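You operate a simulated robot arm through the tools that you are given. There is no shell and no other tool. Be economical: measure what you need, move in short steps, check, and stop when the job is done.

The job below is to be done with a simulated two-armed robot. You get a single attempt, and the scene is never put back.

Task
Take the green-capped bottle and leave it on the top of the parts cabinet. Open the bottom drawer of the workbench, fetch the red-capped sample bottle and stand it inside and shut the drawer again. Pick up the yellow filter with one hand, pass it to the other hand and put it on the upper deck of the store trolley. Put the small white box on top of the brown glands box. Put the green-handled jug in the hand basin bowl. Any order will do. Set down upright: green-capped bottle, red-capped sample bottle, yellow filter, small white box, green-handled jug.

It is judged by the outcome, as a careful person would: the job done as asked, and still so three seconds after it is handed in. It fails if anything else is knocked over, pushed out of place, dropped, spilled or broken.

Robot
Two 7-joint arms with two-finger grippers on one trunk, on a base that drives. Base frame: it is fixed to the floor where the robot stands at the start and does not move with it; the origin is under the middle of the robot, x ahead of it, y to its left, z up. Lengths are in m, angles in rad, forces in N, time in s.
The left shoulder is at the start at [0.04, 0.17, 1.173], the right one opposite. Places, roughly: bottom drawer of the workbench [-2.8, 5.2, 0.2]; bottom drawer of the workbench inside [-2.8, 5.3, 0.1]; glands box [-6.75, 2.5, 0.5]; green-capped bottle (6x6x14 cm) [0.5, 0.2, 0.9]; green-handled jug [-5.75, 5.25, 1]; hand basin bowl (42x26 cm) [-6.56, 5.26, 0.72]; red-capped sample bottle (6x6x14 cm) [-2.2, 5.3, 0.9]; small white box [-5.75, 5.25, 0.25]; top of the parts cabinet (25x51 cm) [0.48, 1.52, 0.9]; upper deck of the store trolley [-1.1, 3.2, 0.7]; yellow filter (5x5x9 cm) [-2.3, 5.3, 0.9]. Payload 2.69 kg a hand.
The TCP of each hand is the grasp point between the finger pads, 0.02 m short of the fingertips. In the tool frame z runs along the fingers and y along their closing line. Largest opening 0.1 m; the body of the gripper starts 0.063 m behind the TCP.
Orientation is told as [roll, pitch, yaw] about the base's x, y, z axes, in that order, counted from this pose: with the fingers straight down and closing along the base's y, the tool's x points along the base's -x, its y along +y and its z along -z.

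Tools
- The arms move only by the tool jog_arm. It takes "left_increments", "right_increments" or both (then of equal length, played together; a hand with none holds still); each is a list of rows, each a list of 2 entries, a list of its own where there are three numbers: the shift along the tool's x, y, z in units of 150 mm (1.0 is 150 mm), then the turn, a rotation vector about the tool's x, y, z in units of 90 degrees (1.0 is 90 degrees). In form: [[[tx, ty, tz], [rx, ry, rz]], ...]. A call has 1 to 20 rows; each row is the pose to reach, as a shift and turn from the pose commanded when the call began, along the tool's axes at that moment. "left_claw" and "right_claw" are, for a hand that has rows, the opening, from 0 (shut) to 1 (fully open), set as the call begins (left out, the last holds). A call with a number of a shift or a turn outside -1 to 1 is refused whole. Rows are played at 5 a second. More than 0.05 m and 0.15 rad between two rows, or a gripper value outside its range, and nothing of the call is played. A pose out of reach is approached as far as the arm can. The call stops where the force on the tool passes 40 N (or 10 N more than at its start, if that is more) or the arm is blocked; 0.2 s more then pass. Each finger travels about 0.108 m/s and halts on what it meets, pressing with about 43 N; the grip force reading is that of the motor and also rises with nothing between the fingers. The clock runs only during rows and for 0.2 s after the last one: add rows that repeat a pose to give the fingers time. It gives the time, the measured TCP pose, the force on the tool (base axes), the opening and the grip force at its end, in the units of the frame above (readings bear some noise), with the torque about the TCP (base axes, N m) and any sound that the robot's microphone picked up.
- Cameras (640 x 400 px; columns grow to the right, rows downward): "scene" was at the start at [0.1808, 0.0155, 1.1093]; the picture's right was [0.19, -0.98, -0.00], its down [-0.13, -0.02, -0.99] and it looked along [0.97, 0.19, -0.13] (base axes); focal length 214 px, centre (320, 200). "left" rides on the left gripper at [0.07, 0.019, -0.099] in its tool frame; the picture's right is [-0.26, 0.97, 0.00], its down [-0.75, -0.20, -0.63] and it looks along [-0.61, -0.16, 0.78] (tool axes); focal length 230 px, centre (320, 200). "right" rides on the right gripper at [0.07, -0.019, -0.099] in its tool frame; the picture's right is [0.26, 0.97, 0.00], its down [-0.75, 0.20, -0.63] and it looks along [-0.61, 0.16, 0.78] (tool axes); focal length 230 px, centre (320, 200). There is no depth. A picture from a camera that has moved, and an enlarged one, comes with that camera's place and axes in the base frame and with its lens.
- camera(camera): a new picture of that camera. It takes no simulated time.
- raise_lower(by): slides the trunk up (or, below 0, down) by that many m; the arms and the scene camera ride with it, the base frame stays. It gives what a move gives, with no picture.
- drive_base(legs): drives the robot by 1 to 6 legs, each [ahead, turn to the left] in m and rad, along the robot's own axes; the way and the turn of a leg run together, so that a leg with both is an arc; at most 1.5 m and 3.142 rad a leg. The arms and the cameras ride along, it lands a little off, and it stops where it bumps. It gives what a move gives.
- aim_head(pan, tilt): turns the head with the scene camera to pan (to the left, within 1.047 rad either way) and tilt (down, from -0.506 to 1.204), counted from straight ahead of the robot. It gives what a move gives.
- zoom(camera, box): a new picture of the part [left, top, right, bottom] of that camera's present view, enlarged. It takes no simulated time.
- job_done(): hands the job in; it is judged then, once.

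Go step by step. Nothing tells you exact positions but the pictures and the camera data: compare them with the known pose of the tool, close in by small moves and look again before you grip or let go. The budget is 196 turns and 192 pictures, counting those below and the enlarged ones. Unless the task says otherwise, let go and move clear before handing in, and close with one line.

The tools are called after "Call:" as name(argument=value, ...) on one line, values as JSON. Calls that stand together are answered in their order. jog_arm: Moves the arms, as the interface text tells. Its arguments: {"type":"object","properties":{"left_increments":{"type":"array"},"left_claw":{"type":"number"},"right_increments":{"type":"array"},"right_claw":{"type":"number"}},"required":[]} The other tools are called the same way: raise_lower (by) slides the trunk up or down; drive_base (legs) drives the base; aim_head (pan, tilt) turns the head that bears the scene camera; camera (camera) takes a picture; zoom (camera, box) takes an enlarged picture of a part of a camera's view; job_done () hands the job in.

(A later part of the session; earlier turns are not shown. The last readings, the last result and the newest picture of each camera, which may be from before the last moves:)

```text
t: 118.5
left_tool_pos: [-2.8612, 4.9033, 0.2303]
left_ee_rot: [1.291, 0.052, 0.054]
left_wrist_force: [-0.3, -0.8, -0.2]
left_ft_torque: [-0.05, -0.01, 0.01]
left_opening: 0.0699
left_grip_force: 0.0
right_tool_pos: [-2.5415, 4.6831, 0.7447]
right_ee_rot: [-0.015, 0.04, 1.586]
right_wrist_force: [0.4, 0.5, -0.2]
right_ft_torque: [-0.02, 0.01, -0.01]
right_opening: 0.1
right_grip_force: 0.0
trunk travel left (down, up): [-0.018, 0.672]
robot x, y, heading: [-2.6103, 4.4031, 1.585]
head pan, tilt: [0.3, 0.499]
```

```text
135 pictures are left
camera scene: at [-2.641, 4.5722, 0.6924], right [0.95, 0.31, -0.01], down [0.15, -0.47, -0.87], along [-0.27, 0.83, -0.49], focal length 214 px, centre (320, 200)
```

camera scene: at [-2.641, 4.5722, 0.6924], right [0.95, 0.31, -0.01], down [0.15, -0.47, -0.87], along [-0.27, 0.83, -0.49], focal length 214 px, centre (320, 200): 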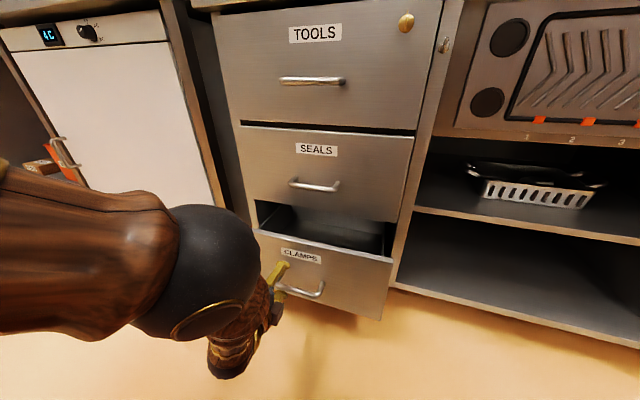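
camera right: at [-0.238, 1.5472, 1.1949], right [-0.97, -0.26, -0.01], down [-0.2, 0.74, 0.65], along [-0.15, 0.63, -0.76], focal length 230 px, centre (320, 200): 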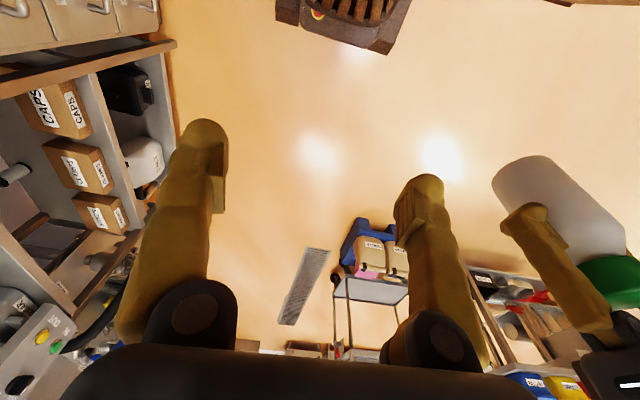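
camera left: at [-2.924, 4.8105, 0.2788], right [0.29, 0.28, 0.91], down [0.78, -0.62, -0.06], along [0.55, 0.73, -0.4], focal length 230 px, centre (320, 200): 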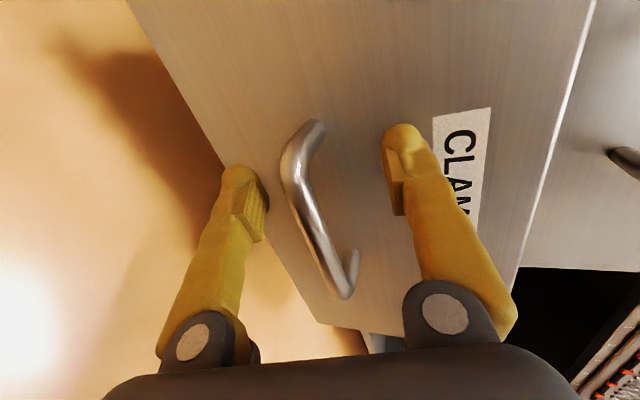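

The drawer is about 13 cm out. I'll shift back to the handle's middle, re-grip and pull again with the base.

Call:
jog_arm(left_increments=[[[-0.13, -0.03, 0], [0, 0, 0]], [[-0.27, -0.05, 0], [0, 0.03, 0]], [[-0.27, -0.05, 0], [0, 0.03, 0]]])

Call:
jog_arm(left_increments=[[[0, 0, 0], [0, 0, 0]], [[0, 0, 0], [0, 0, 0]], [[0, 0, 0], [0, 0, 0]], [[0, 0, 0], [0, 0, 0]]], left_claw=0)

Call:
camera(camera="left")

```text
t: 119.5
left_tool_pos: [-2.8709, 4.9119, 0.2367]
left_ee_rot: [1.334, 0.109, 0.148]
left_wrist_force: [0.4, 0.4, 0.1]
left_ft_torque: [0.02, 0.02, -0.01]
left_opening: 0.0701
left_grip_force: 0.1
right_tool_pos: [-2.5402, 4.6682, 0.7393]
right_ee_rot: [-0.017, 0.066, 1.587]
right_wrist_force: [0.4, 0.7, -1.3]
right_ft_torque: [-0.02, 0.02, -0.02]
right_opening: 0.1
right_grip_force: 0.1
trunk travel left (down, up): [-0.018, 0.672]
robot x, y, heading: [-2.6147, 4.4067, 1.586]
head pan, tilt: [0.3, 0.499]
stopped in row 3 (left hand): the arm was blocked; the commanded pose is now the measured one
```

```text
t: 120.0
left_tool_pos: [-2.8838, 4.8937, 0.224]
left_ee_rot: [1.285, 0.119, 0.168]
left_wrist_force: [0.2, -0.3, -84.7]
left_ft_torque: [-0.01, 0.38, -1.13]
left_opening: 0.0166
left_grip_force: 37.8
right_tool_pos: [-2.5417, 4.6573, 0.7318]
right_ee_rot: [-0.019, 0.098, 1.587]
right_wrist_force: [0.8, -0.2, 0.4]
right_ft_torque: [0.0, 0.02, 0.0]
right_opening: 0.1004
right_grip_force: 0.1
trunk travel left (down, up): [-0.018, 0.672]
robot x, y, heading: [-2.6121, 4.4056, 1.584]
head pan, tilt: [0.3, 0.499]
stopped in row 2 (left hand): the force on the tool passed its limit at 48 N (the readings are from after the stop); the commanded pose is now the measured one
```

```text
134 pictures are left
camera left: at [-2.9322, 4.7952, 0.277], right [0.32, 0.33, 0.89], down [0.84, -0.53, -0.1], along [0.43, 0.78, -0.44], focal length 230 px, centre (320, 200)
```

left: 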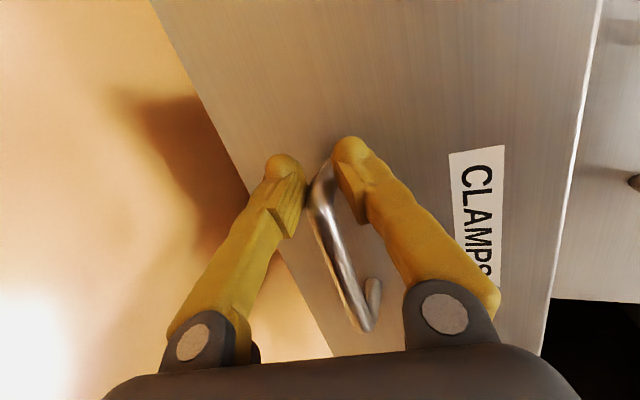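

The arm can't bend in further with this hand pose, so it slides sideways. I'll release, back the base away, then re-grip with the arm more extended.

Call:
jog_arm(left_increments=[[[0, 0, 0], [0, 0, 0]], [[0, 0, 0], [0, 0, 0]], [[0, 0, 0], [0, 0, 0]]], left_claw=0.8)

Call:
drive_base(legs=[[-0.15, 0]])

Call:
camera(camera="left")

Call:
camera(camera="scene")

```text
t: 120.8
left_tool_pos: [-2.879, 4.9064, 0.2402]
left_ee_rot: [1.34, 0.111, 0.167]
left_wrist_force: [-0.2, 0.9, 0.5]
left_ft_torque: [0.06, 0.02, 0.0]
left_opening: 0.08
left_grip_force: 0.0
right_tool_pos: [-2.5401, 4.6567, 0.7343]
right_ee_rot: [-0.018, 0.092, 1.586]
right_wrist_force: [-0.2, 0.3, 0.7]
right_ft_torque: [-0.01, 0.01, 0.02]
right_opening: 0.1001
right_grip_force: 0.0
trunk travel left (down, up): [-0.018, 0.672]
robot x, y, heading: [-2.6126, 4.4051, 1.586]
head pan, tilt: [0.3, 0.499]
```

```text
t: 122.2
left_tool_pos: [-2.8777, 4.7557, 0.2407]
left_ee_rot: [1.335, 0.11, 0.165]
left_wrist_force: [0.5, -0.4, -0.1]
left_ft_torque: [0.01, 0.02, -0.04]
left_opening: 0.0799
left_grip_force: 0.0
right_tool_pos: [-2.5375, 4.5064, 0.7337]
right_ee_rot: [-0.017, 0.091, 1.586]
right_wrist_force: [-0.4, 0.3, 0.6]
right_ft_torque: [0.0, 0.0, -0.01]
right_opening: 0.1001
right_grip_force: 0.0
trunk travel left (down, up): [-0.018, 0.672]
robot x, y, heading: [-2.6109, 4.2543, 1.585]
head pan, tilt: [0.3, 0.499]
```

```text
133 pictures are left
camera left: at [-2.9265, 4.6542, 0.2887], right [0.32, 0.28, 0.9], down [0.84, -0.53, -0.13], along [0.44, 0.8, -0.41], focal length 230 px, centre (320, 200)
```

left: 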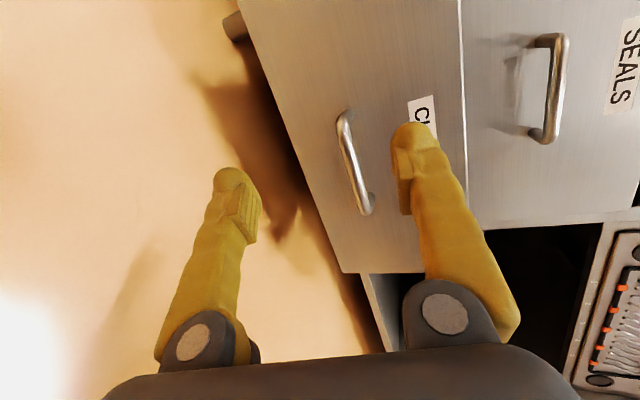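

```text
132 pictures are left
camera scene: at [-2.6386, 4.4218, 0.6923], right [0.95, 0.31, -0.01], down [0.15, -0.47, -0.87], along [-0.27, 0.83, -0.49], focal length 214 px, centre (320, 200)
```

scene: 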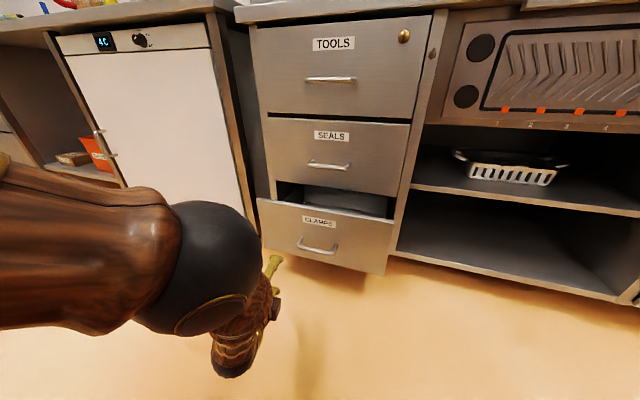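

The handle is now at about [-2.815, 4.91, 0.218]. I'll straighten the hand and shift it sideways, then drive up to it.

Call:
jog_arm(left_increments=[[[-0.14, -0.03, -0.015], [0.007, -0.04, -0.013]], [[-0.28, -0.07, -0.03], [0.015, -0.08, -0.027]], [[-0.427, -0.1, -0.047], [0.022, -0.12, -0.04]], [[-0.427, -0.1, -0.047], [0.022, -0.12, -0.04]]])

Call:
camera(camera="left")

```text
t: 123.4
left_tool_pos: [-2.8693, 4.7621, 0.2438]
left_ee_rot: [1.345, 0.057, 0.053]
left_wrist_force: [0.4, 0.5, -0.8]
left_ft_torque: [0.03, 0.0, 0.01]
left_opening: 0.0801
left_grip_force: 0.0
right_tool_pos: [-2.5367, 4.4776, 0.7263]
right_ee_rot: [-0.018, 0.138, 1.585]
right_wrist_force: [-0.2, 0.8, 0.1]
right_ft_torque: [0.0, -0.02, 0.02]
right_opening: 0.1003
right_grip_force: 0.0
trunk travel left (down, up): [-0.018, 0.672]
robot x, y, heading: [-2.6113, 4.2553, 1.59]
head pan, tilt: [0.3, 0.499]
stopped in row 4 (left hand): the arm was blocked; the commanded pose is now the measured one
```

```text
131 pictures are left
camera left: at [-2.9314, 4.6656, 0.2882], right [0.3, 0.23, 0.93], down [0.78, -0.62, -0.1], along [0.55, 0.75, -0.36], focal length 230 px, centre (320, 200)
```

left: 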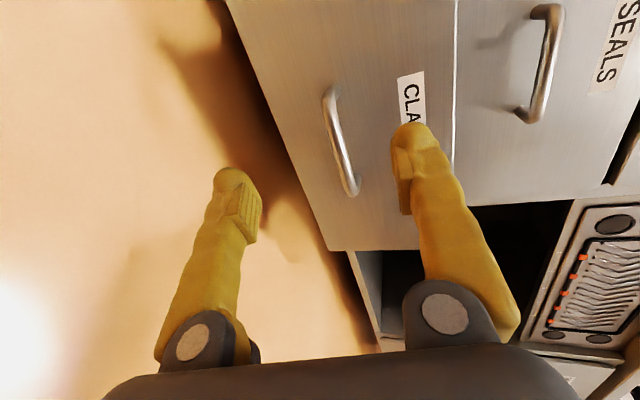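

The wrist seems to be touching my own base when pulled in this far. I'll extend forward first and then shift sideways.

Call:
jog_arm(left_increments=[[[0, 0.05, 0.25], [0, -0.01, 0]], [[0, 0.08, 0.5], [0, -0.03, 0]], [[-0.2, 0.02, 0.55], [0.015, -0.03, -0.02]], [[-0.4, -0.05, 0.55], [0.03, -0.03, -0.03]], [[-0.4, -0.05, 0.55], [0.03, -0.03, -0.03]]])

Call:
camera(camera="left")

```text
t: 124.6
left_tool_pos: [-2.8002, 4.8446, 0.2319]
left_ee_rot: [1.298, -0.019, 0.005]
left_wrist_force: [0.3, -0.4, 0.0]
left_ft_torque: [-0.01, 0.01, -0.03]
left_opening: 0.08
left_grip_force: 0.0
left hand out of reach, approached as far as the arm can: row 3, 4, 5
right_tool_pos: [-2.5362, 4.4789, 0.7263]
right_ee_rot: [-0.016, 0.138, 1.586]
right_wrist_force: [0.1, -0.1, -0.4]
right_ft_torque: [-0.02, -0.02, 0.02]
right_opening: 0.1002
right_grip_force: 0.0
trunk travel left (down, up): [-0.018, 0.672]
robot x, y, heading: [-2.6102, 4.2537, 1.584]
head pan, tilt: [0.3, 0.499]
```

```text
130 pictures are left
camera left: at [-2.8698, 4.7533, 0.2755], right [0.24, 0.26, 0.94], down [0.75, -0.66, -0.01], along [0.61, 0.71, -0.35], focal length 230 px, centre (320, 200)
```

left: 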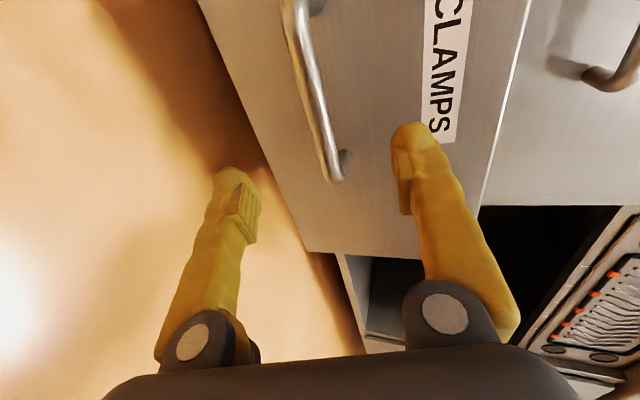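

Good, aligned with the bar again. I'll lower slightly, move the right hand out of my way, then drive forward onto the bar.

Call:
jog_arm(left_increments=[[[0.02, -0.03, 0], [0, 0, 0]], [[0.05, -0.06, 0], [0, 0, 0]], [[0.05, -0.06, 0], [0, 0, 0]], [[0.05, -0.06, 0], [0, 0, 0]]], right_increments=[[[-0.25, 0, -0.1], [0, -0.02, 0]], [[-0.5, 0, -0.2], [0, -0.05, 0]], [[-0.75, 0, -0.3], [0, -0.08, 0]], [[-1, 0, -0.4], [0, -0.09, 0]]])

Call:
drive_base(legs=[[0.058, 0]])

Call:
camera(camera="left")

```text
t: 125.6
left_tool_pos: [-2.8105, 4.8413, 0.2326]
left_ee_rot: [1.3, -0.021, 0.006]
left_wrist_force: [0.5, -0.1, 0.3]
left_ft_torque: [-0.01, 0.0, 0.01]
left_opening: 0.08
left_grip_force: 0.1
left hand out of reach, approached as far as the arm can: row 1, 2, 3, 4
right_tool_pos: [-2.5391, 4.6372, 0.779]
right_ee_rot: [-0.02, -0.044, 1.59]
right_wrist_force: [0.3, 0.2, -1.1]
right_ft_torque: [0.03, 0.01, 0.0]
right_opening: 0.1
right_grip_force: 0.0
trunk travel left (down, up): [-0.018, 0.672]
robot x, y, heading: [-2.6081, 4.2549, 1.591]
head pan, tilt: [0.3, 0.499]
```

```text
t: 126.5
left_tool_pos: [-2.811, 4.899, 0.2325]
left_ee_rot: [1.301, -0.019, 0.009]
left_wrist_force: [0.6, 0.6, 0.3]
left_ft_torque: [0.03, 0.02, -0.01]
left_opening: 0.0797
left_grip_force: 0.1
right_tool_pos: [-2.5413, 4.6948, 0.7772]
right_ee_rot: [-0.018, -0.043, 1.588]
right_wrist_force: [1.2, 0.1, -0.4]
right_ft_torque: [-0.04, 0.03, 0.0]
right_opening: 0.1
right_grip_force: 0.1
trunk travel left (down, up): [-0.018, 0.672]
robot x, y, heading: [-2.6125, 4.3119, 1.59]
head pan, tilt: [0.3, 0.499]
```

```text
129 pictures are left
camera left: at [-2.8807, 4.8084, 0.2755], right [0.24, 0.26, 0.94], down [0.76, -0.66, -0.01], along [0.61, 0.71, -0.35], focal length 230 px, centre (320, 200)
```

left: 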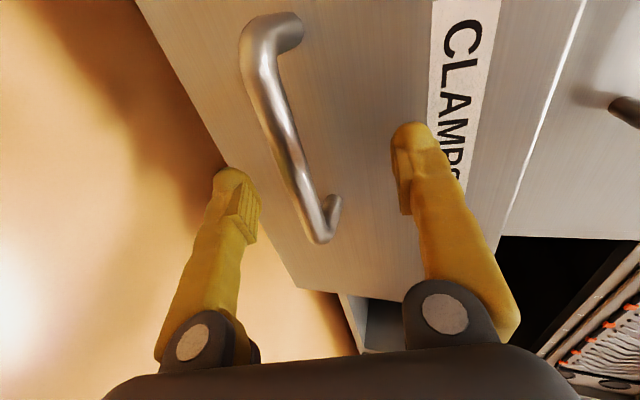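

The bar is ~1 cm low between the fingers. I'll drop the trunk 1 cm, close and pull with the base.

Call:
raise_lower(by=-0.011)

Call:
jog_arm(left_increments=[[[0, 0, 0], [0, 0, 0]], [[0, 0, 0], [0, 0, 0]], [[0, 0, 0], [0, 0, 0]], [[0, 0, 0], [0, 0, 0]]], left_claw=0)

Call:
drive_base(legs=[[-0.13, 0]])

Call:
camera(camera="left")

```text
t: 127.1
left_tool_pos: [-2.811, 4.899, 0.2258]
left_ee_rot: [1.316, -0.019, 0.004]
left_wrist_force: [0.9, -0.4, 0.5]
left_ft_torque: [0.0, 0.01, 0.0]
left_opening: 0.0801
left_grip_force: 0.1
right_tool_pos: [-2.5405, 4.6827, 0.7741]
right_ee_rot: [-0.017, -0.062, 1.589]
right_wrist_force: [-0.1, 0.3, 0.6]
right_ft_torque: [0.03, 0.01, 0.01]
right_opening: 0.1003
right_grip_force: 0.1
trunk travel left (down, up): [-0.007, 0.683]
robot x, y, heading: [-2.6136, 4.3114, 1.585]
head pan, tilt: [0.3, 0.499]
```

```text
t: 128.1
left_tool_pos: [-2.8101, 4.8962, 0.2197]
left_ee_rot: [1.301, -0.016, 0.004]
left_wrist_force: [6.9, -0.6, -37.5]
left_ft_torque: [-0.25, 0.68, -0.45]
left_opening: 0.013
left_grip_force: 39.3
right_tool_pos: [-2.5405, 4.6845, 0.7715]
right_ee_rot: [-0.019, -0.055, 1.589]
right_wrist_force: [-0.1, -0.3, 0.7]
right_ft_torque: [0.0, -0.01, 0.02]
right_opening: 0.0997
right_grip_force: 0.1
trunk travel left (down, up): [-0.007, 0.683]
robot x, y, heading: [-2.6105, 4.3166, 1.587]
head pan, tilt: [0.3, 0.499]
```

```text
t: 129.4
left_tool_pos: [-2.8117, 4.7656, 0.218]
left_ee_rot: [1.302, -0.019, 0.011]
left_wrist_force: [-9.1, -0.7, -36.1]
left_ft_torque: [-0.22, 0.64, 0.01]
left_opening: 0.013
left_grip_force: 40.1
right_tool_pos: [-2.5379, 4.5548, 0.7731]
right_ee_rot: [-0.02, -0.056, 1.587]
right_wrist_force: [-1.1, 0.8, 0.3]
right_ft_torque: [-0.01, 0.01, 0.0]
right_opening: 0.1002
right_grip_force: 0.3
trunk travel left (down, up): [-0.007, 0.683]
robot x, y, heading: [-2.6068, 4.1845, 1.585]
head pan, tilt: [0.3, 0.499]
```

```text
128 pictures are left
camera left: at [-2.8804, 4.6743, 0.2631], right [0.24, 0.26, 0.94], down [0.76, -0.65, -0.01], along [0.61, 0.71, -0.35], focal length 230 px, centre (320, 200)
```

left: 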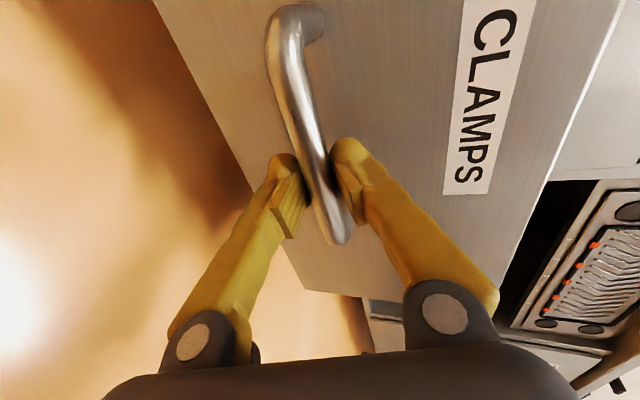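

The drawer is out about 26 cm. I'll release, slip off the bar, and look.

Call:
jog_arm(left_increments=[[[0, 0, 0], [0, 0, 0]], [[0, 0, 0], [0, 0, 0]], [[0, 0, 0], [0, 0, 0]]], left_claw=0.8)

Call:
drive_base(legs=[[-0.06, 0]])

Call:
camera(camera="scene")

```text
t: 130.2
left_tool_pos: [-2.8094, 4.7643, 0.2266]
left_ee_rot: [1.322, -0.016, 0.008]
left_wrist_force: [1.3, 0.2, -0.6]
left_ft_torque: [-0.01, 0.0, 0.0]
left_opening: 0.08
left_grip_force: 0.1
right_tool_pos: [-2.5389, 4.5402, 0.7769]
right_ee_rot: [-0.019, -0.067, 1.587]
right_wrist_force: [-0.4, 0.4, -1.3]
right_ft_torque: [0.0, 0.01, 0.03]
right_opening: 0.1002
right_grip_force: 0.1
trunk travel left (down, up): [-0.007, 0.683]
robot x, y, heading: [-2.6094, 4.1863, 1.585]
head pan, tilt: [0.3, 0.499]
```

```text
t: 131.2
left_tool_pos: [-2.8104, 4.7053, 0.2258]
left_ee_rot: [1.321, -0.015, 0.011]
left_wrist_force: [0.4, 0.0, -0.3]
left_ft_torque: [0.0, 0.0, -0.02]
left_opening: 0.0802
left_grip_force: 0.2
right_tool_pos: [-2.5361, 4.4796, 0.7781]
right_ee_rot: [-0.019, -0.067, 1.591]
right_wrist_force: [-0.7, 0.9, -0.9]
right_ft_torque: [0.01, -0.02, 0.01]
right_opening: 0.1
right_grip_force: 0.1
trunk travel left (down, up): [-0.007, 0.683]
robot x, y, heading: [-2.607, 4.1211, 1.594]
head pan, tilt: [0.3, 0.499]
```

```text
127 pictures are left
camera scene: at [-2.6365, 4.2894, 0.6813], right [0.95, 0.31, -0.01], down [0.15, -0.47, -0.87], along [-0.27, 0.83, -0.49], focal length 214 px, centre (320, 200)
```

scene: 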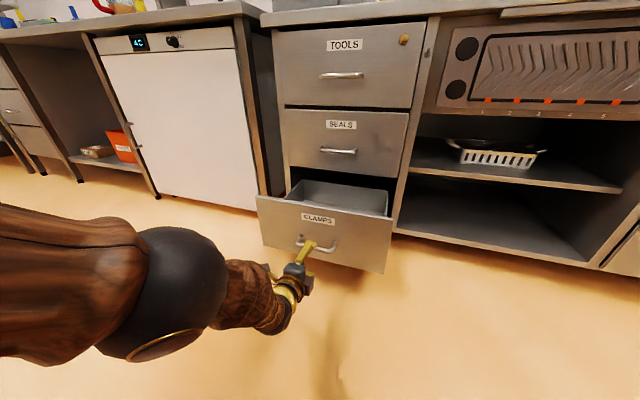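

The drawer is nicely open. Now I'll raise the left hand and bring it back to pointing down.

Call:
jog_arm(left_increments=[[[0, 0.16, -0.04], [0.07, 0, 0]], [[0, 0.32, -0.08], [0.15, 0, 0]], [[0, 0.48, -0.12], [0.23, 0, 0]], [[0, 0.65, -0.16], [0.31, 0, 0]], [[0, 0.8, -0.2], [0.39, 0, 0]], [[0, 0.969, -0.248], [0.46, 0, 0]]])

Call:
raise_lower(by=0.14)

```text
t: 132.6
left_tool_pos: [-2.8124, 4.696, 0.385]
left_ee_rot: [0.611, -0.013, 0.009]
left_wrist_force: [1.2, -0.5, 0.3]
left_ft_torque: [0.06, 0.05, 0.02]
left_opening: 0.0799
left_grip_force: 0.0
left hand out of reach, approached as far as the arm can: row 3, 4, 5
right_tool_pos: [-2.5348, 4.4672, 0.7688]
right_ee_rot: [-0.015, -0.038, 1.588]
right_wrist_force: [1.9, 0.1, -0.7]
right_ft_torque: [-0.02, 0.09, 0.03]
right_opening: 0.1
right_grip_force: 0.0
trunk travel left (down, up): [-0.007, 0.683]
robot x, y, heading: [-2.6069, 4.1251, 1.589]
head pan, tilt: [0.3, 0.499]
```

```text
t: 134.2
left_tool_pos: [-2.8116, 4.699, 0.5265]
left_ee_rot: [0.614, -0.018, 0.008]
left_wrist_force: [0.5, 0.3, 0.1]
left_ft_torque: [-0.01, -0.01, 0.02]
left_opening: 0.08
left_grip_force: 0.0
right_tool_pos: [-2.538, 4.4676, 0.9061]
right_ee_rot: [-0.018, -0.032, 1.591]
right_wrist_force: [-0.3, -0.3, 0.4]
right_ft_torque: [0.01, 0.01, -0.02]
right_opening: 0.0999
right_grip_force: 0.1
trunk travel left (down, up): [-0.147, 0.543]
robot x, y, heading: [-2.6058, 4.1211, 1.588]
head pan, tilt: [0.3, 0.499]
```

Raising the trunk and arm back to working height.

Call:
raise_lower(by=0.14)

Call:
raise_lower(by=0.14)

Call:
jog_arm(left_increments=[[[0, 0.13, -0.1], [0.065, 0, 0]], [[0, 0.26, -0.2], [0.13, 0, 0]], [[0, 0.39, -0.3], [0.195, 0, 0]], [[0, 0.52, -0.4], [0.26, 0, 0]], [[0, 0.65, -0.5], [0.325, 0, 0]], [[0, 0.78, -0.6], [0.39, 0, 0]], [[0, 0.82, -0.68], [0.39, 0, 0]]])

Call:
jog_arm(left_increments=[[[0, 0, -0.15], [0, 0, -0.09]], [[0, 0, -0.3], [0, 0, -0.18]], [[0, 0, -0.45], [0, 0, -0.27]], [[0, 0, -0.6], [0, 0, -0.36]], [[0, 0, -0.75], [0, 0, -0.45]], [[0, 0, -0.85], [0, 0, -0.54]], [[0, 0, -0.95], [0, 0, -0.63]], [[0, 0, -1], [0, 0, -0.72]], [[0, 0, -1], [0, 0, -0.81]], [[0, 0, -1], [0, 0, -0.9]], [[0, 0, -1], [0, 0, -0.97]], [[0, 0, -1], [0, 0, -1]]])

```text
t: 135.9
left_tool_pos: [-2.8119, 4.6994, 0.6647]
left_ee_rot: [0.615, -0.017, 0.007]
left_wrist_force: [-0.3, -0.5, -0.6]
left_ft_torque: [-0.01, 0.01, 0.02]
left_opening: 0.0801
left_grip_force: 0.0
right_tool_pos: [-2.5365, 4.4676, 1.0457]
right_ee_rot: [-0.019, -0.029, 1.591]
right_wrist_force: [-0.4, 0.0, -0.4]
right_ft_torque: [0.04, 0.04, 0.0]
right_opening: 0.0999
right_grip_force: 0.1
trunk travel left (down, up): [-0.287, 0.403]
robot x, y, heading: [-2.6084, 4.1242, 1.585]
head pan, tilt: [0.3, 0.499]
```

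```text
t: 137.6
left_tool_pos: [-2.8115, 4.7004, 0.8063]
left_ee_rot: [0.616, -0.019, 0.009]
left_wrist_force: [0.2, -0.1, 0.4]
left_ft_torque: [-0.02, -0.03, -0.03]
left_opening: 0.0802
left_grip_force: 0.0
right_tool_pos: [-2.538, 4.4684, 1.1836]
right_ee_rot: [-0.02, -0.023, 1.59]
right_wrist_force: [-0.1, 0.6, 0.2]
right_ft_torque: [-0.03, -0.01, 0.03]
right_opening: 0.1001
right_grip_force: 0.0
trunk travel left (down, up): [-0.427, 0.263]
robot x, y, heading: [-2.6064, 4.1241, 1.584]
head pan, tilt: [0.3, 0.499]
```

```text
t: 139.0
left_tool_pos: [-2.8262, 4.7318, 0.948]
left_ee_rot: [0.019, -0.011, 0.026]
left_wrist_force: [-0.2, -0.4, -0.9]
left_ft_torque: [0.03, 0.05, -0.01]
left_opening: 0.0803
left_grip_force: 0.2
right_tool_pos: [-2.5358, 4.4459, 1.1718]
right_ee_rot: [-0.02, 0.022, 1.589]
right_wrist_force: [1.0, -1.0, 0.7]
right_ft_torque: [0.04, -0.03, 0.0]
right_opening: 0.1001
right_grip_force: 0.1
trunk travel left (down, up): [-0.427, 0.263]
robot x, y, heading: [-2.6089, 4.1222, 1.595]
head pan, tilt: [0.3, 0.499]
stopped in row 7 (left hand): the arm was blocked; the commanded pose is now the measured one
```

```text
t: 139.3
left_tool_pos: [-2.8576, 4.7163, 0.9643]
left_ee_rot: [0.029, -0.033, 0.146]
left_wrist_force: [0.5, -0.7, 0.3]
left_ft_torque: [0.05, 0.0, 0.02]
left_opening: 0.08
left_grip_force: 0.0
right_tool_pos: [-2.5375, 4.4253, 1.1579]
right_ee_rot: [-0.023, 0.071, 1.59]
right_wrist_force: [-1.0, 0.1, -0.1]
right_ft_torque: [0.04, -0.04, 0.04]
right_opening: 0.1002
right_grip_force: 0.0
trunk travel left (down, up): [-0.427, 0.263]
robot x, y, heading: [-2.6051, 4.1267, 1.587]
head pan, tilt: [0.3, 0.499]
stopped in row 1 (left hand): the arm was blocked; the commanded pose is now the measured one
```

Something blocks the left arm here. Let me look at the arm from the head and from the hand.

Call:
aim_head(pan=0.5, tilt=0.2)

Call:
camera(camera="scene")

Call:
camera(camera="left")

Call:
camera(camera="right")

```text
t: 140.1
left_tool_pos: [-2.8519, 4.7198, 0.967]
left_ee_rot: [0.034, -0.036, 0.143]
left_wrist_force: [-0.1, 0.5, 0.2]
left_ft_torque: [0.0, 0.0, 0.0]
left_opening: 0.0801
left_grip_force: 0.1
right_tool_pos: [-2.5349, 4.4286, 1.1593]
right_ee_rot: [-0.02, 0.069, 1.589]
right_wrist_force: [-0.3, -0.1, 0.1]
right_ft_torque: [-0.02, 0.03, 0.02]
right_opening: 0.1
right_grip_force: 0.0
trunk travel left (down, up): [-0.427, 0.263]
robot x, y, heading: [-2.61, 4.1247, 1.582]
head pan, tilt: [0.499, 0.201]
```

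```text
126 pictures are left
camera scene: at [-2.6544, 4.2918, 1.129], right [0.87, 0.49, -0.01], down [0.1, -0.19, -0.98], along [-0.48, 0.85, -0.22], focal length 214 px, centre (320, 200)
```

scene: 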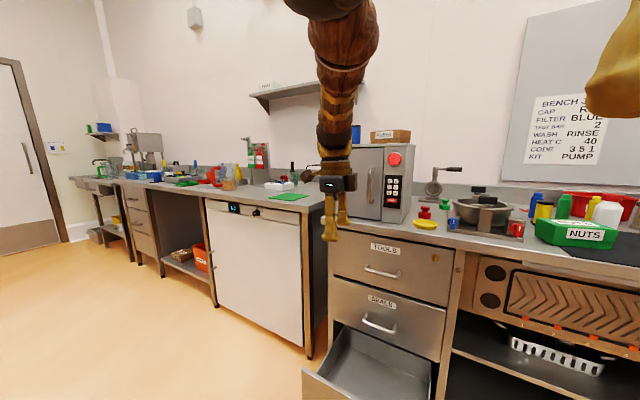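

```text
125 pictures are left
camera left: at [-2.9272, 4.7244, 1.065], right [0.12, 0.99, 0.04], down [0.75, -0.12, 0.65], along [0.65, -0.04, -0.76], focal length 230 px, centre (320, 200)
```

left: 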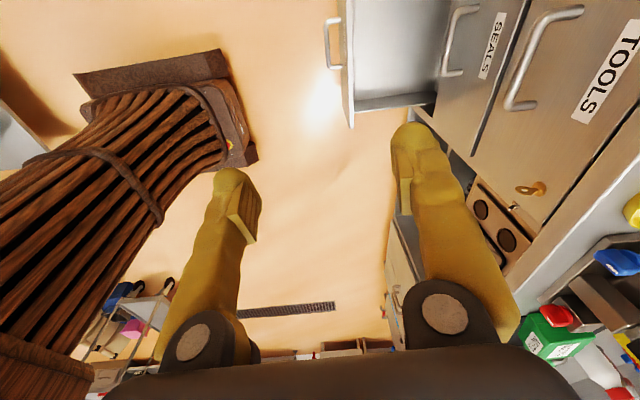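

```text
124 pictures are left
camera right: at [-2.5191, 4.3659, 1.2627], right [-0.96, -0.28, 0.0], down [-0.23, 0.79, 0.57], along [-0.16, 0.55, -0.82], focal length 230 px, centre (320, 200)
```

right: 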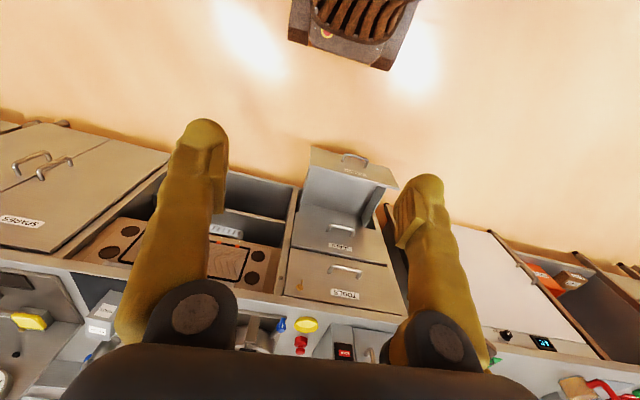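

No external obstacle is visible; the arm is probably near a joint limit. I'll just turn the hand back to its normal yaw without moving it.

Call:
jog_arm(left_increments=[[[0, 0, 0], [0, 0, -0.06]], [[0, 0, 0], [0, 0, -0.14]], [[0, 0, 0], [0, 0, -0.22]], [[0, 0, 0], [0, 0, -0.3]], [[0, 0, 0], [0, 0, -0.38]], [[0, 0, 0], [0, 0, -0.46]], [[0, 0, 0], [0, 0, -0.54]], [[0, 0, 0], [0, 0, -0.62]], [[0, 0, 0], [0, 0, -0.7]], [[0, 0, 0], [0, 0, -0.78]], [[0, 0, 0], [0, 0, -0.86]], [[0, 0, 0], [0, 0, -0.91]]])

```text
t: 142.7
left_tool_pos: [-2.8528, 4.7197, 0.9706]
left_ee_rot: [-0.033, -0.041, 1.576]
left_wrist_force: [-0.3, -1.6, 0.4]
left_ft_torque: [0.0, -0.01, -0.01]
left_opening: 0.0803
left_grip_force: 0.0
right_tool_pos: [-2.5351, 4.4273, 1.1589]
right_ee_rot: [-0.021, 0.068, 1.589]
right_wrist_force: [0.0, 0.2, -0.1]
right_ft_torque: [0.0, -0.02, 0.04]
right_opening: 0.1
right_grip_force: 0.0
trunk travel left (down, up): [-0.427, 0.263]
robot x, y, heading: [-2.6058, 4.1231, 1.588]
head pan, tilt: [0.499, 0.201]
```

That worked. I'll set both hands in a tidy travel pose, then go over in front of the sample bottle with the left hand on its line.

Call:
jog_arm(left_increments=[[[0.1, -0.1, -0.2], [-0.01, 0.01, 0]], [[0.3, -0.2, -0.4], [-0.01, 0.02, 0]], [[0.5, -0.3, -0.6], [-0.01, 0.025, 0]], [[0.7, -0.35, -0.8], [-0.01, 0.025, 0]], [[0.7, -0.35, -0.9], [-0.01, 0.025, 0]]], right_increments=[[[-0.15, 0, 0], [0, -0.01, 0]], [[-0.3, 0, 0], [0, -0.02, 0]], [[-0.45, 0, 0], [0, -0.03, 0]], [[-0.6, 0, 0], [0, -0.04, 0]], [[-0.6, 0, 0], [0, -0.04, 0]]])

Call:
drive_base(legs=[[0.15, 0], [0, -1.225], [0.65, 0], [0, 1.21]])

Call:
aim_head(pan=0.1, tilt=0.35)

Call:
camera(camera="scene")

```text
t: 143.9
left_tool_pos: [-2.794, 4.6072, 1.1032]
left_ee_rot: [-0.026, -0.004, 1.551]
left_wrist_force: [0.1, 0.6, -0.6]
left_ft_torque: [0.01, -0.02, -0.01]
left_opening: 0.0799
left_grip_force: 0.0
right_tool_pos: [-2.5372, 4.5216, 1.174]
right_ee_rot: [-0.023, -0.056, 1.592]
right_wrist_force: [-0.1, 0.9, -0.6]
right_ft_torque: [0.04, -0.01, -0.03]
right_opening: 0.0997
right_grip_force: 0.0
trunk travel left (down, up): [-0.427, 0.263]
robot x, y, heading: [-2.6118, 4.1203, 1.584]
head pan, tilt: [0.499, 0.201]
```

```text
t: 154.7
left_tool_pos: [-2.1759, 4.9908, 1.1031]
left_ee_rot: [-0.016, -0.006, 1.516]
left_wrist_force: [-1.1, -0.2, 0.1]
left_ft_torque: [0.01, -0.02, 0.01]
left_opening: 0.08
left_grip_force: 0.0
right_tool_pos: [-1.9268, 4.8977, 1.1765]
right_ee_rot: [-0.02, -0.056, 1.571]
right_wrist_force: [-0.1, 0.6, -0.3]
right_ft_torque: [0.0, 0.01, 0.02]
right_opening: 0.1001
right_grip_force: 0.1
trunk travel left (down, up): [-0.427, 0.263]
robot x, y, heading: [-1.9953, 4.5038, 1.568]
head pan, tilt: [0.499, 0.201]
```

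```text
t: 155.6
left_tool_pos: [-2.1763, 4.9751, 1.1122]
left_ee_rot: [-0.019, -0.021, 1.519]
left_wrist_force: [-0.9, 0.0, -0.2]
left_ft_torque: [-0.02, 0.01, 0.03]
left_opening: 0.0802
left_grip_force: 0.2
right_tool_pos: [-1.9255, 4.8819, 1.1798]
right_ee_rot: [-0.024, -0.069, 1.571]
right_wrist_force: [0.1, 0.8, 0.1]
right_ft_torque: [-0.02, 0.0, 0.0]
right_opening: 0.1002
right_grip_force: 0.0
trunk travel left (down, up): [-0.427, 0.263]
robot x, y, heading: [-1.9962, 4.5027, 1.566]
head pan, tilt: [0.099, 0.351]
```

```text
123 pictures are left
camera scene: at [-2.0036, 4.6843, 1.1147], right [1.0, 0.1, 0.0], down [0.03, -0.36, -0.93], along [-0.09, 0.93, -0.36], focal length 214 px, centre (320, 200)
```

scene: 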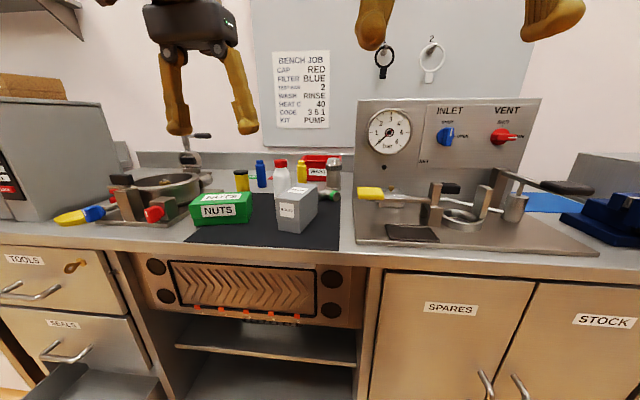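

I'll zoom in to see the layout around the sample bottle and filter.

Call:
zoom(camera="scene", box=[180, 130, 360, 260])

Call:
zoom(camera="left", box=[100, 100, 500, 350])

```text
3.08 times, centred on (270, 195) of scene
camera zoom: at [-2.0036, 4.6843, 1.1147], right [1.0, 0.1, 0.0], down [0.03, -0.36, -0.93], along [-0.09, 0.93, -0.36], focal length 660 px, centre (474, 215)
```

zoom: 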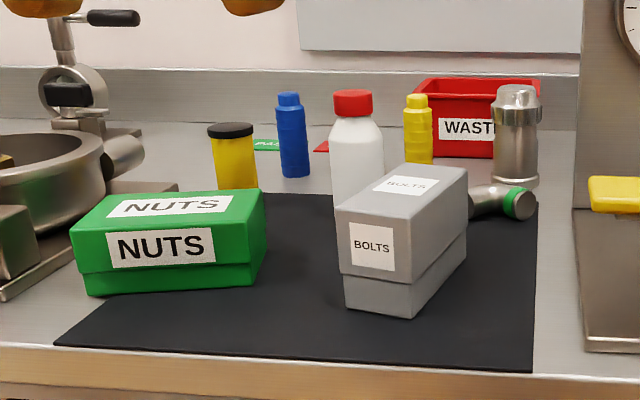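

```text
1.60 times, centred on (300, 225) of left
camera zoom: at [-2.2005, 4.9039, 1.2087], right [-0.95, 0.31, -0.01], down [0.23, 0.73, 0.65], along [0.21, 0.61, -0.76], focal length 368 px, centre (352, 160)
```

zoom: 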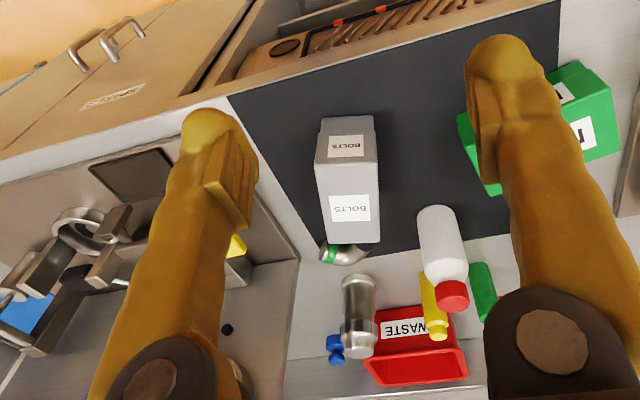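

The red-capped bottle is at about [-2.18, 5.29], top z≈0.995, with room for the fingers on both sides. I'll drive in and move the left hand above it.

Call:
drive_base(legs=[[0.22, 0]])

Call:
jog_arm(left_increments=[[[-0.2, 0, 0], [0.01, 0.01, -0.03]], [[-0.4, 0, 0], [0.01, 0.015, -0.03]], [[-0.5, 0, 0.1], [0.01, 0.015, -0.03]], [[-0.5, 0, 0.2], [0.01, 0.015, -0.03]]], left_claw=1)

Call:
camera(camera="left")

Call:
camera(camera="scene")

```text
t: 157.3
left_tool_pos: [-2.1769, 5.1974, 1.1115]
left_ee_rot: [-0.018, -0.022, 1.52]
left_wrist_force: [-0.1, -0.3, -0.3]
left_ft_torque: [-0.02, 0.05, -0.03]
left_opening: 0.08
left_grip_force: 0.1
right_tool_pos: [-1.9263, 5.1048, 1.1807]
right_ee_rot: [-0.024, -0.07, 1.574]
right_wrist_force: [-0.4, 0.7, 0.0]
right_ft_torque: [-0.03, -0.02, -0.01]
right_opening: 0.0999
right_grip_force: 0.2
trunk travel left (down, up): [-0.427, 0.263]
robot x, y, heading: [-1.9926, 4.7258, 1.568]
head pan, tilt: [0.099, 0.351]
```

```text
t: 158.3
left_tool_pos: [-2.1845, 5.2615, 1.1071]
left_ee_rot: [-0.087, -0.039, 1.604]
left_wrist_force: [-0.7, 0.3, 0.0]
left_ft_torque: [-0.05, -0.01, 0.0]
left_opening: 0.1003
left_grip_force: 0.1
right_tool_pos: [-1.9251, 5.0857, 1.1797]
right_ee_rot: [-0.022, -0.072, 1.573]
right_wrist_force: [-0.6, 0.2, 0.0]
right_ft_torque: [-0.01, 0.01, 0.0]
right_opening: 0.0998
right_grip_force: 0.0
trunk travel left (down, up): [-0.427, 0.263]
robot x, y, heading: [-1.9924, 4.726, 1.563]
head pan, tilt: [0.099, 0.351]
```

```text
120 pictures are left
camera left: at [-2.2091, 5.1877, 1.2022], right [-0.97, 0.23, -0.07], down [0.12, 0.73, 0.67], along [0.21, 0.65, -0.74], focal length 230 px, centre (320, 200)
```

left: 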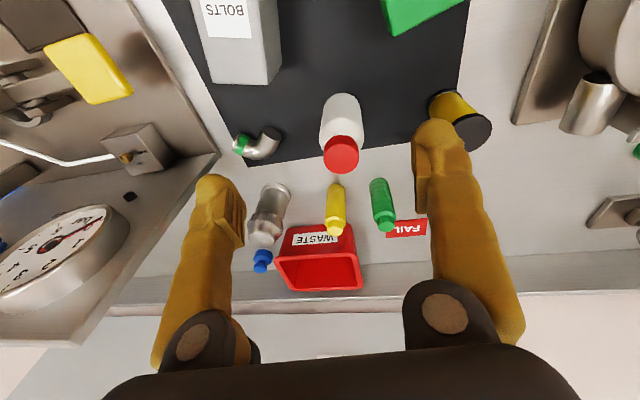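

```text
119 pictures are left
camera scene: at [-2.003, 4.9077, 1.1146], right [1.0, 0.1, 0.0], down [0.03, -0.36, -0.93], along [-0.09, 0.93, -0.36], focal length 214 px, centre (320, 200)
```

scene: 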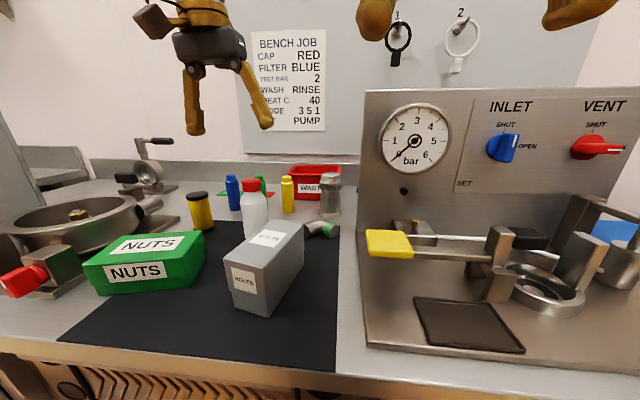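

Bottle at about [-2.185, 5.305]. I'll centre over it, level the hand, and go partway down.

Call:
jog_arm(left_increments=[[[-0.15, 0, 0.1], [-0.02, 0.01, 0.01]], [[-0.29, 0, 0.25], [-0.04, 0.02, 0.02]], [[-0.29, 0, 0.4], [-0.055, 0.025, 0.02]], [[-0.29, 0, 0.5], [-0.055, 0.025, 0.02]], [[-0.29, 0, 0.5], [-0.055, 0.025, 0.02]]])

Call:
camera(camera="left")

Call:
camera(camera="scene")

```text
t: 159.7
left_tool_pos: [-2.211, 5.2856, 1.019]
left_ee_rot: [0.003, 0.027, 1.63]
left_wrist_force: [-0.5, -0.5, 0.2]
left_ft_torque: [0.03, -0.01, 0.0]
left_opening: 0.1002
left_grip_force: 0.0
right_tool_pos: [-1.927, 5.0618, 1.1679]
right_ee_rot: [-0.026, -0.026, 1.572]
right_wrist_force: [0.7, 0.3, 0.1]
right_ft_torque: [0.04, -0.03, -0.04]
right_opening: 0.0998
right_grip_force: 0.1
trunk travel left (down, up): [-0.427, 0.263]
robot x, y, heading: [-1.9976, 4.7289, 1.566]
head pan, tilt: [0.099, 0.351]
stopped in row 5 (left hand): the arm was blocked; the commanded pose is now the measured one
```

```text
118 pictures are left
camera left: at [-2.2258, 5.2177, 1.1206], right [-0.98, 0.2, -0.01], down [0.16, 0.78, 0.61], along [0.13, 0.59, -0.79], focal length 230 px, centre (320, 200)
```

left: 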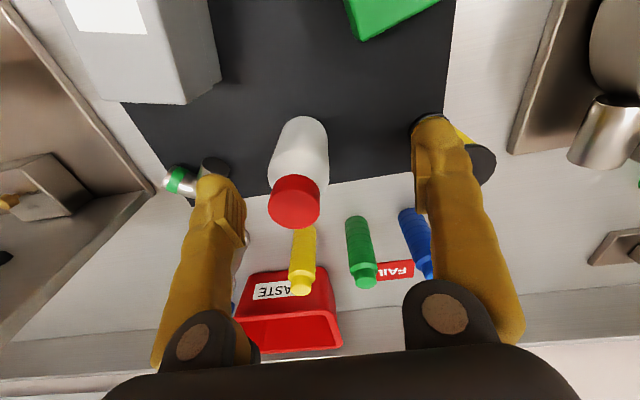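

```text
117 pictures are left
camera scene: at [-2.004, 4.9055, 1.1151], right [1.0, 0.1, 0.0], down [0.03, -0.36, -0.93], along [-0.09, 0.93, -0.36], focal length 214 px, centre (320, 200)
```

scene: 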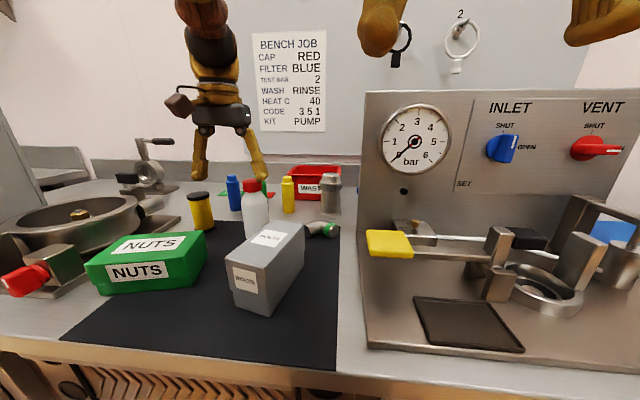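

The arm was deflected slightly left. I'll nudge it right and forward in small steps above the cap.

Call:
jog_arm(left_increments=[[[-0.05, -0.06, 0], [0, 0, 0.01]], [[-0.1, -0.12, 0], [0, -0.01, 0.02]], [[-0.16, -0.17, 0], [0, -0.015, 0.03]], [[-0.16, -0.17, 0], [0, -0.015, 0.03]]])

```text
t: 160.9
left_tool_pos: [-2.2166, 5.2991, 1.0306]
left_ee_rot: [-0.036, -0.009, 1.65]
left_wrist_force: [-0.2, 0.5, 1.4]
left_ft_torque: [-0.01, -0.05, 0.02]
left_opening: 0.0998
left_grip_force: 0.1
right_tool_pos: [-1.9263, 5.0421, 1.1554]
right_ee_rot: [-0.027, 0.017, 1.572]
right_wrist_force: [-0.5, -0.1, -0.4]
right_ft_torque: [0.08, -0.04, -0.03]
right_opening: 0.1003
right_grip_force: 0.0
trunk travel left (down, up): [-0.427, 0.263]
robot x, y, heading: [-1.999, 4.7289, 1.564]
head pan, tilt: [0.099, 0.351]
stopped in row 4 (left hand): the arm was blocked; the commanded pose is now the measured one
```

The left arm is pressed against something on its right. I'll look up at the arms.

Call:
aim_head(pan=0.5, tilt=-0.5)

Call:
camera(camera="scene")

Call:
camera(camera="right")

```text
t: 162.1
left_tool_pos: [-2.2112, 5.3032, 1.0355]
left_ee_rot: [-0.045, -0.019, 1.645]
left_wrist_force: [0.5, 0.3, -0.4]
left_ft_torque: [0.0, 0.03, 0.0]
left_opening: 0.1
left_grip_force: 0.1
right_tool_pos: [-1.9249, 5.0442, 1.1565]
right_ee_rot: [-0.025, 0.018, 1.573]
right_wrist_force: [-0.4, -0.7, -0.3]
right_ft_torque: [0.0, -0.01, -0.01]
right_opening: 0.0998
right_grip_force: 0.1
trunk travel left (down, up): [-0.427, 0.263]
robot x, y, heading: [-1.9949, 4.7262, 1.565]
head pan, tilt: [0.499, -0.499]
```

```text
116 pictures are left
camera scene: at [-2.026, 4.8742, 1.1878], right [0.88, 0.48, -0.01], down [-0.23, 0.41, -0.89], along [-0.42, 0.78, 0.46], focal length 214 px, centre (320, 200)
```

scene: 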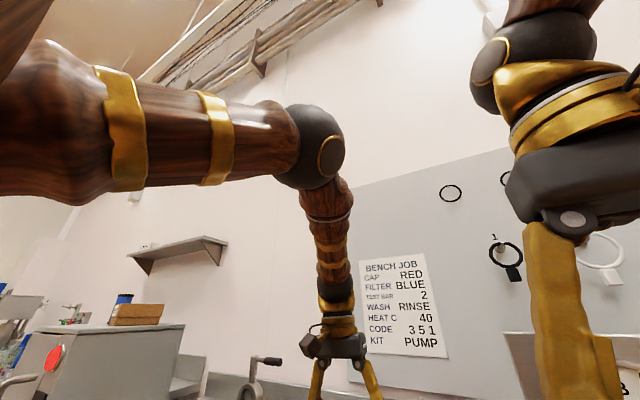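

```text
115 pictures are left
camera right: at [-1.9101, 4.9771, 1.2564], right [-0.97, -0.26, -0.02], down [-0.22, 0.76, 0.61], along [-0.14, 0.6, -0.79], focal length 230 px, centre (320, 200)
```

right: 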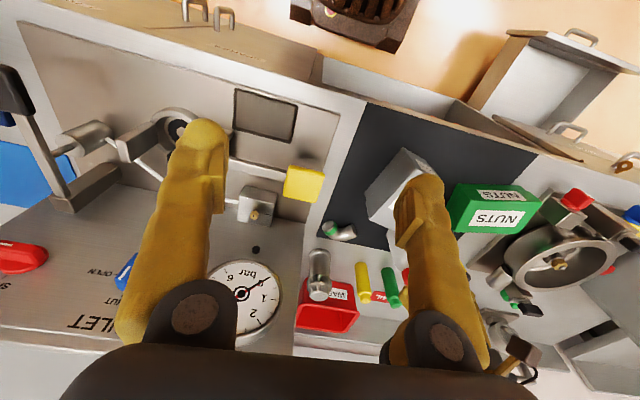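

The forearm hangs straight above the hand, so the wrist is at its straight (singular) position. I'll pitch the fingers about 30° forward to get away from that.

Call:
jog_arm(left_increments=[[[0.03, -0.02, -0.1], [-0.01, -0.08, 0.01]], [[0.06, -0.04, -0.2], [-0.02, -0.16, 0.02]], [[0.06, -0.08, -0.2], [-0.03, -0.24, 0.03]], [[0.06, -0.12, -0.2], [-0.03, -0.33, 0.04]], [[0.06, -0.15, -0.2], [-0.03, -0.33, 0.04]], [[0.06, -0.15, -0.2], [-0.03, -0.33, 0.04]]])

Call:
camera(camera="left")

```text
t: 162.8
left_tool_pos: [-2.2193, 5.2234, 0.9441]
left_ee_rot: [-0.014, -0.051, 1.653]
left_wrist_force: [0.2, -0.2, -0.6]
left_ft_torque: [0.04, -0.05, -0.01]
left_opening: 0.1001
left_grip_force: 0.0
right_tool_pos: [-1.9242, 5.0199, 1.146]
right_ee_rot: [-0.027, 0.059, 1.574]
right_wrist_force: [0.1, -1.1, 1.2]
right_ft_torque: [0.03, 0.0, 0.01]
right_opening: 0.1001
right_grip_force: 0.1
trunk travel left (down, up): [-0.427, 0.263]
robot x, y, heading: [-1.9961, 4.7262, 1.567]
head pan, tilt: [0.499, -0.499]
stopped in row 3 (left hand): the arm was blocked; the commanded pose is now the measured one
```

```text
114 pictures are left
camera left: at [-2.2317, 5.148, 1.0402], right [-0.98, 0.18, 0.0], down [0.13, 0.73, 0.67], along [0.12, 0.66, -0.74], focal length 230 px, centre (320, 200)
```

left: 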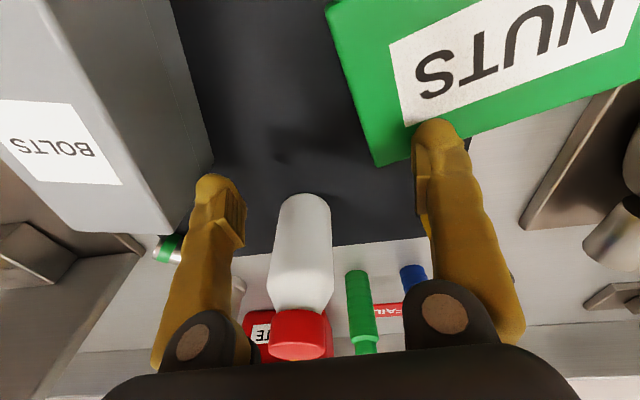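

The hand dropped in front of the bottle but nothing was touched. I'll lift it with the trunk, back off a bit and re-pitch the hand where the arm is less stretched.

Call:
raise_lower(by=0.12)

Call:
drive_base(legs=[[-0.14, 0]])

Call:
aim_head(pan=0.3, tilt=0.35)

Call:
camera(camera="scene")

```text
t: 164.3
left_tool_pos: [-2.2174, 5.2284, 1.0646]
left_ee_rot: [-0.018, -0.053, 1.652]
left_wrist_force: [0.6, -0.1, 0.4]
left_ft_torque: [-0.02, -0.01, -0.01]
left_opening: 0.1
left_grip_force: 0.1
right_tool_pos: [-1.924, 5.0237, 1.2637]
right_ee_rot: [-0.027, 0.064, 1.573]
right_wrist_force: [0.5, -0.3, 0.2]
right_ft_torque: [0.0, 0.0, -0.03]
right_opening: 0.0998
right_grip_force: 0.1
trunk travel left (down, up): [-0.547, 0.143]
robot x, y, heading: [-1.9946, 4.7277, 1.566]
head pan, tilt: [0.499, -0.499]
```

```text
t: 165.6
left_tool_pos: [-2.2177, 5.0877, 1.0664]
left_ee_rot: [-0.017, -0.055, 1.654]
left_wrist_force: [0.2, -1.0, 0.0]
left_ft_torque: [0.02, 0.0, 0.02]
left_opening: 0.1001
left_grip_force: 0.0
right_tool_pos: [-1.9257, 4.882, 1.2643]
right_ee_rot: [-0.027, 0.064, 1.572]
right_wrist_force: [-0.5, -0.1, -0.1]
right_ft_torque: [-0.01, 0.01, -0.03]
right_opening: 0.1
right_grip_force: 0.0
trunk travel left (down, up): [-0.547, 0.143]
robot x, y, heading: [-1.9959, 4.5797, 1.569]
head pan, tilt: [0.499, -0.499]
```

```text
t: 166.8
left_tool_pos: [-2.2182, 5.0705, 1.0739]
left_ee_rot: [-0.024, -0.072, 1.659]
left_wrist_force: [-0.8, -0.1, -0.7]
left_ft_torque: [0.0, -0.02, 0.0]
left_opening: 0.1
left_grip_force: 0.0
right_tool_pos: [-1.9243, 4.8574, 1.2539]
right_ee_rot: [-0.029, 0.108, 1.573]
right_wrist_force: [-0.1, -0.2, -0.6]
right_ft_torque: [0.01, 0.01, -0.04]
right_opening: 0.0999
right_grip_force: 0.2
trunk travel left (down, up): [-0.547, 0.143]
robot x, y, heading: [-1.995, 4.5914, 1.568]
head pan, tilt: [0.3, 0.351]
```

```text
113 pictures are left
camera scene: at [-2.0218, 4.7621, 1.2351], right [0.96, 0.29, -0.01], down [0.1, -0.34, -0.93], along [-0.28, 0.89, -0.36], focal length 214 px, centre (320, 200)
```

scene: 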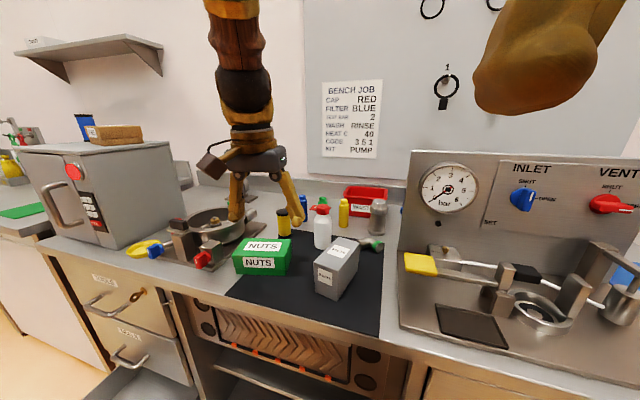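

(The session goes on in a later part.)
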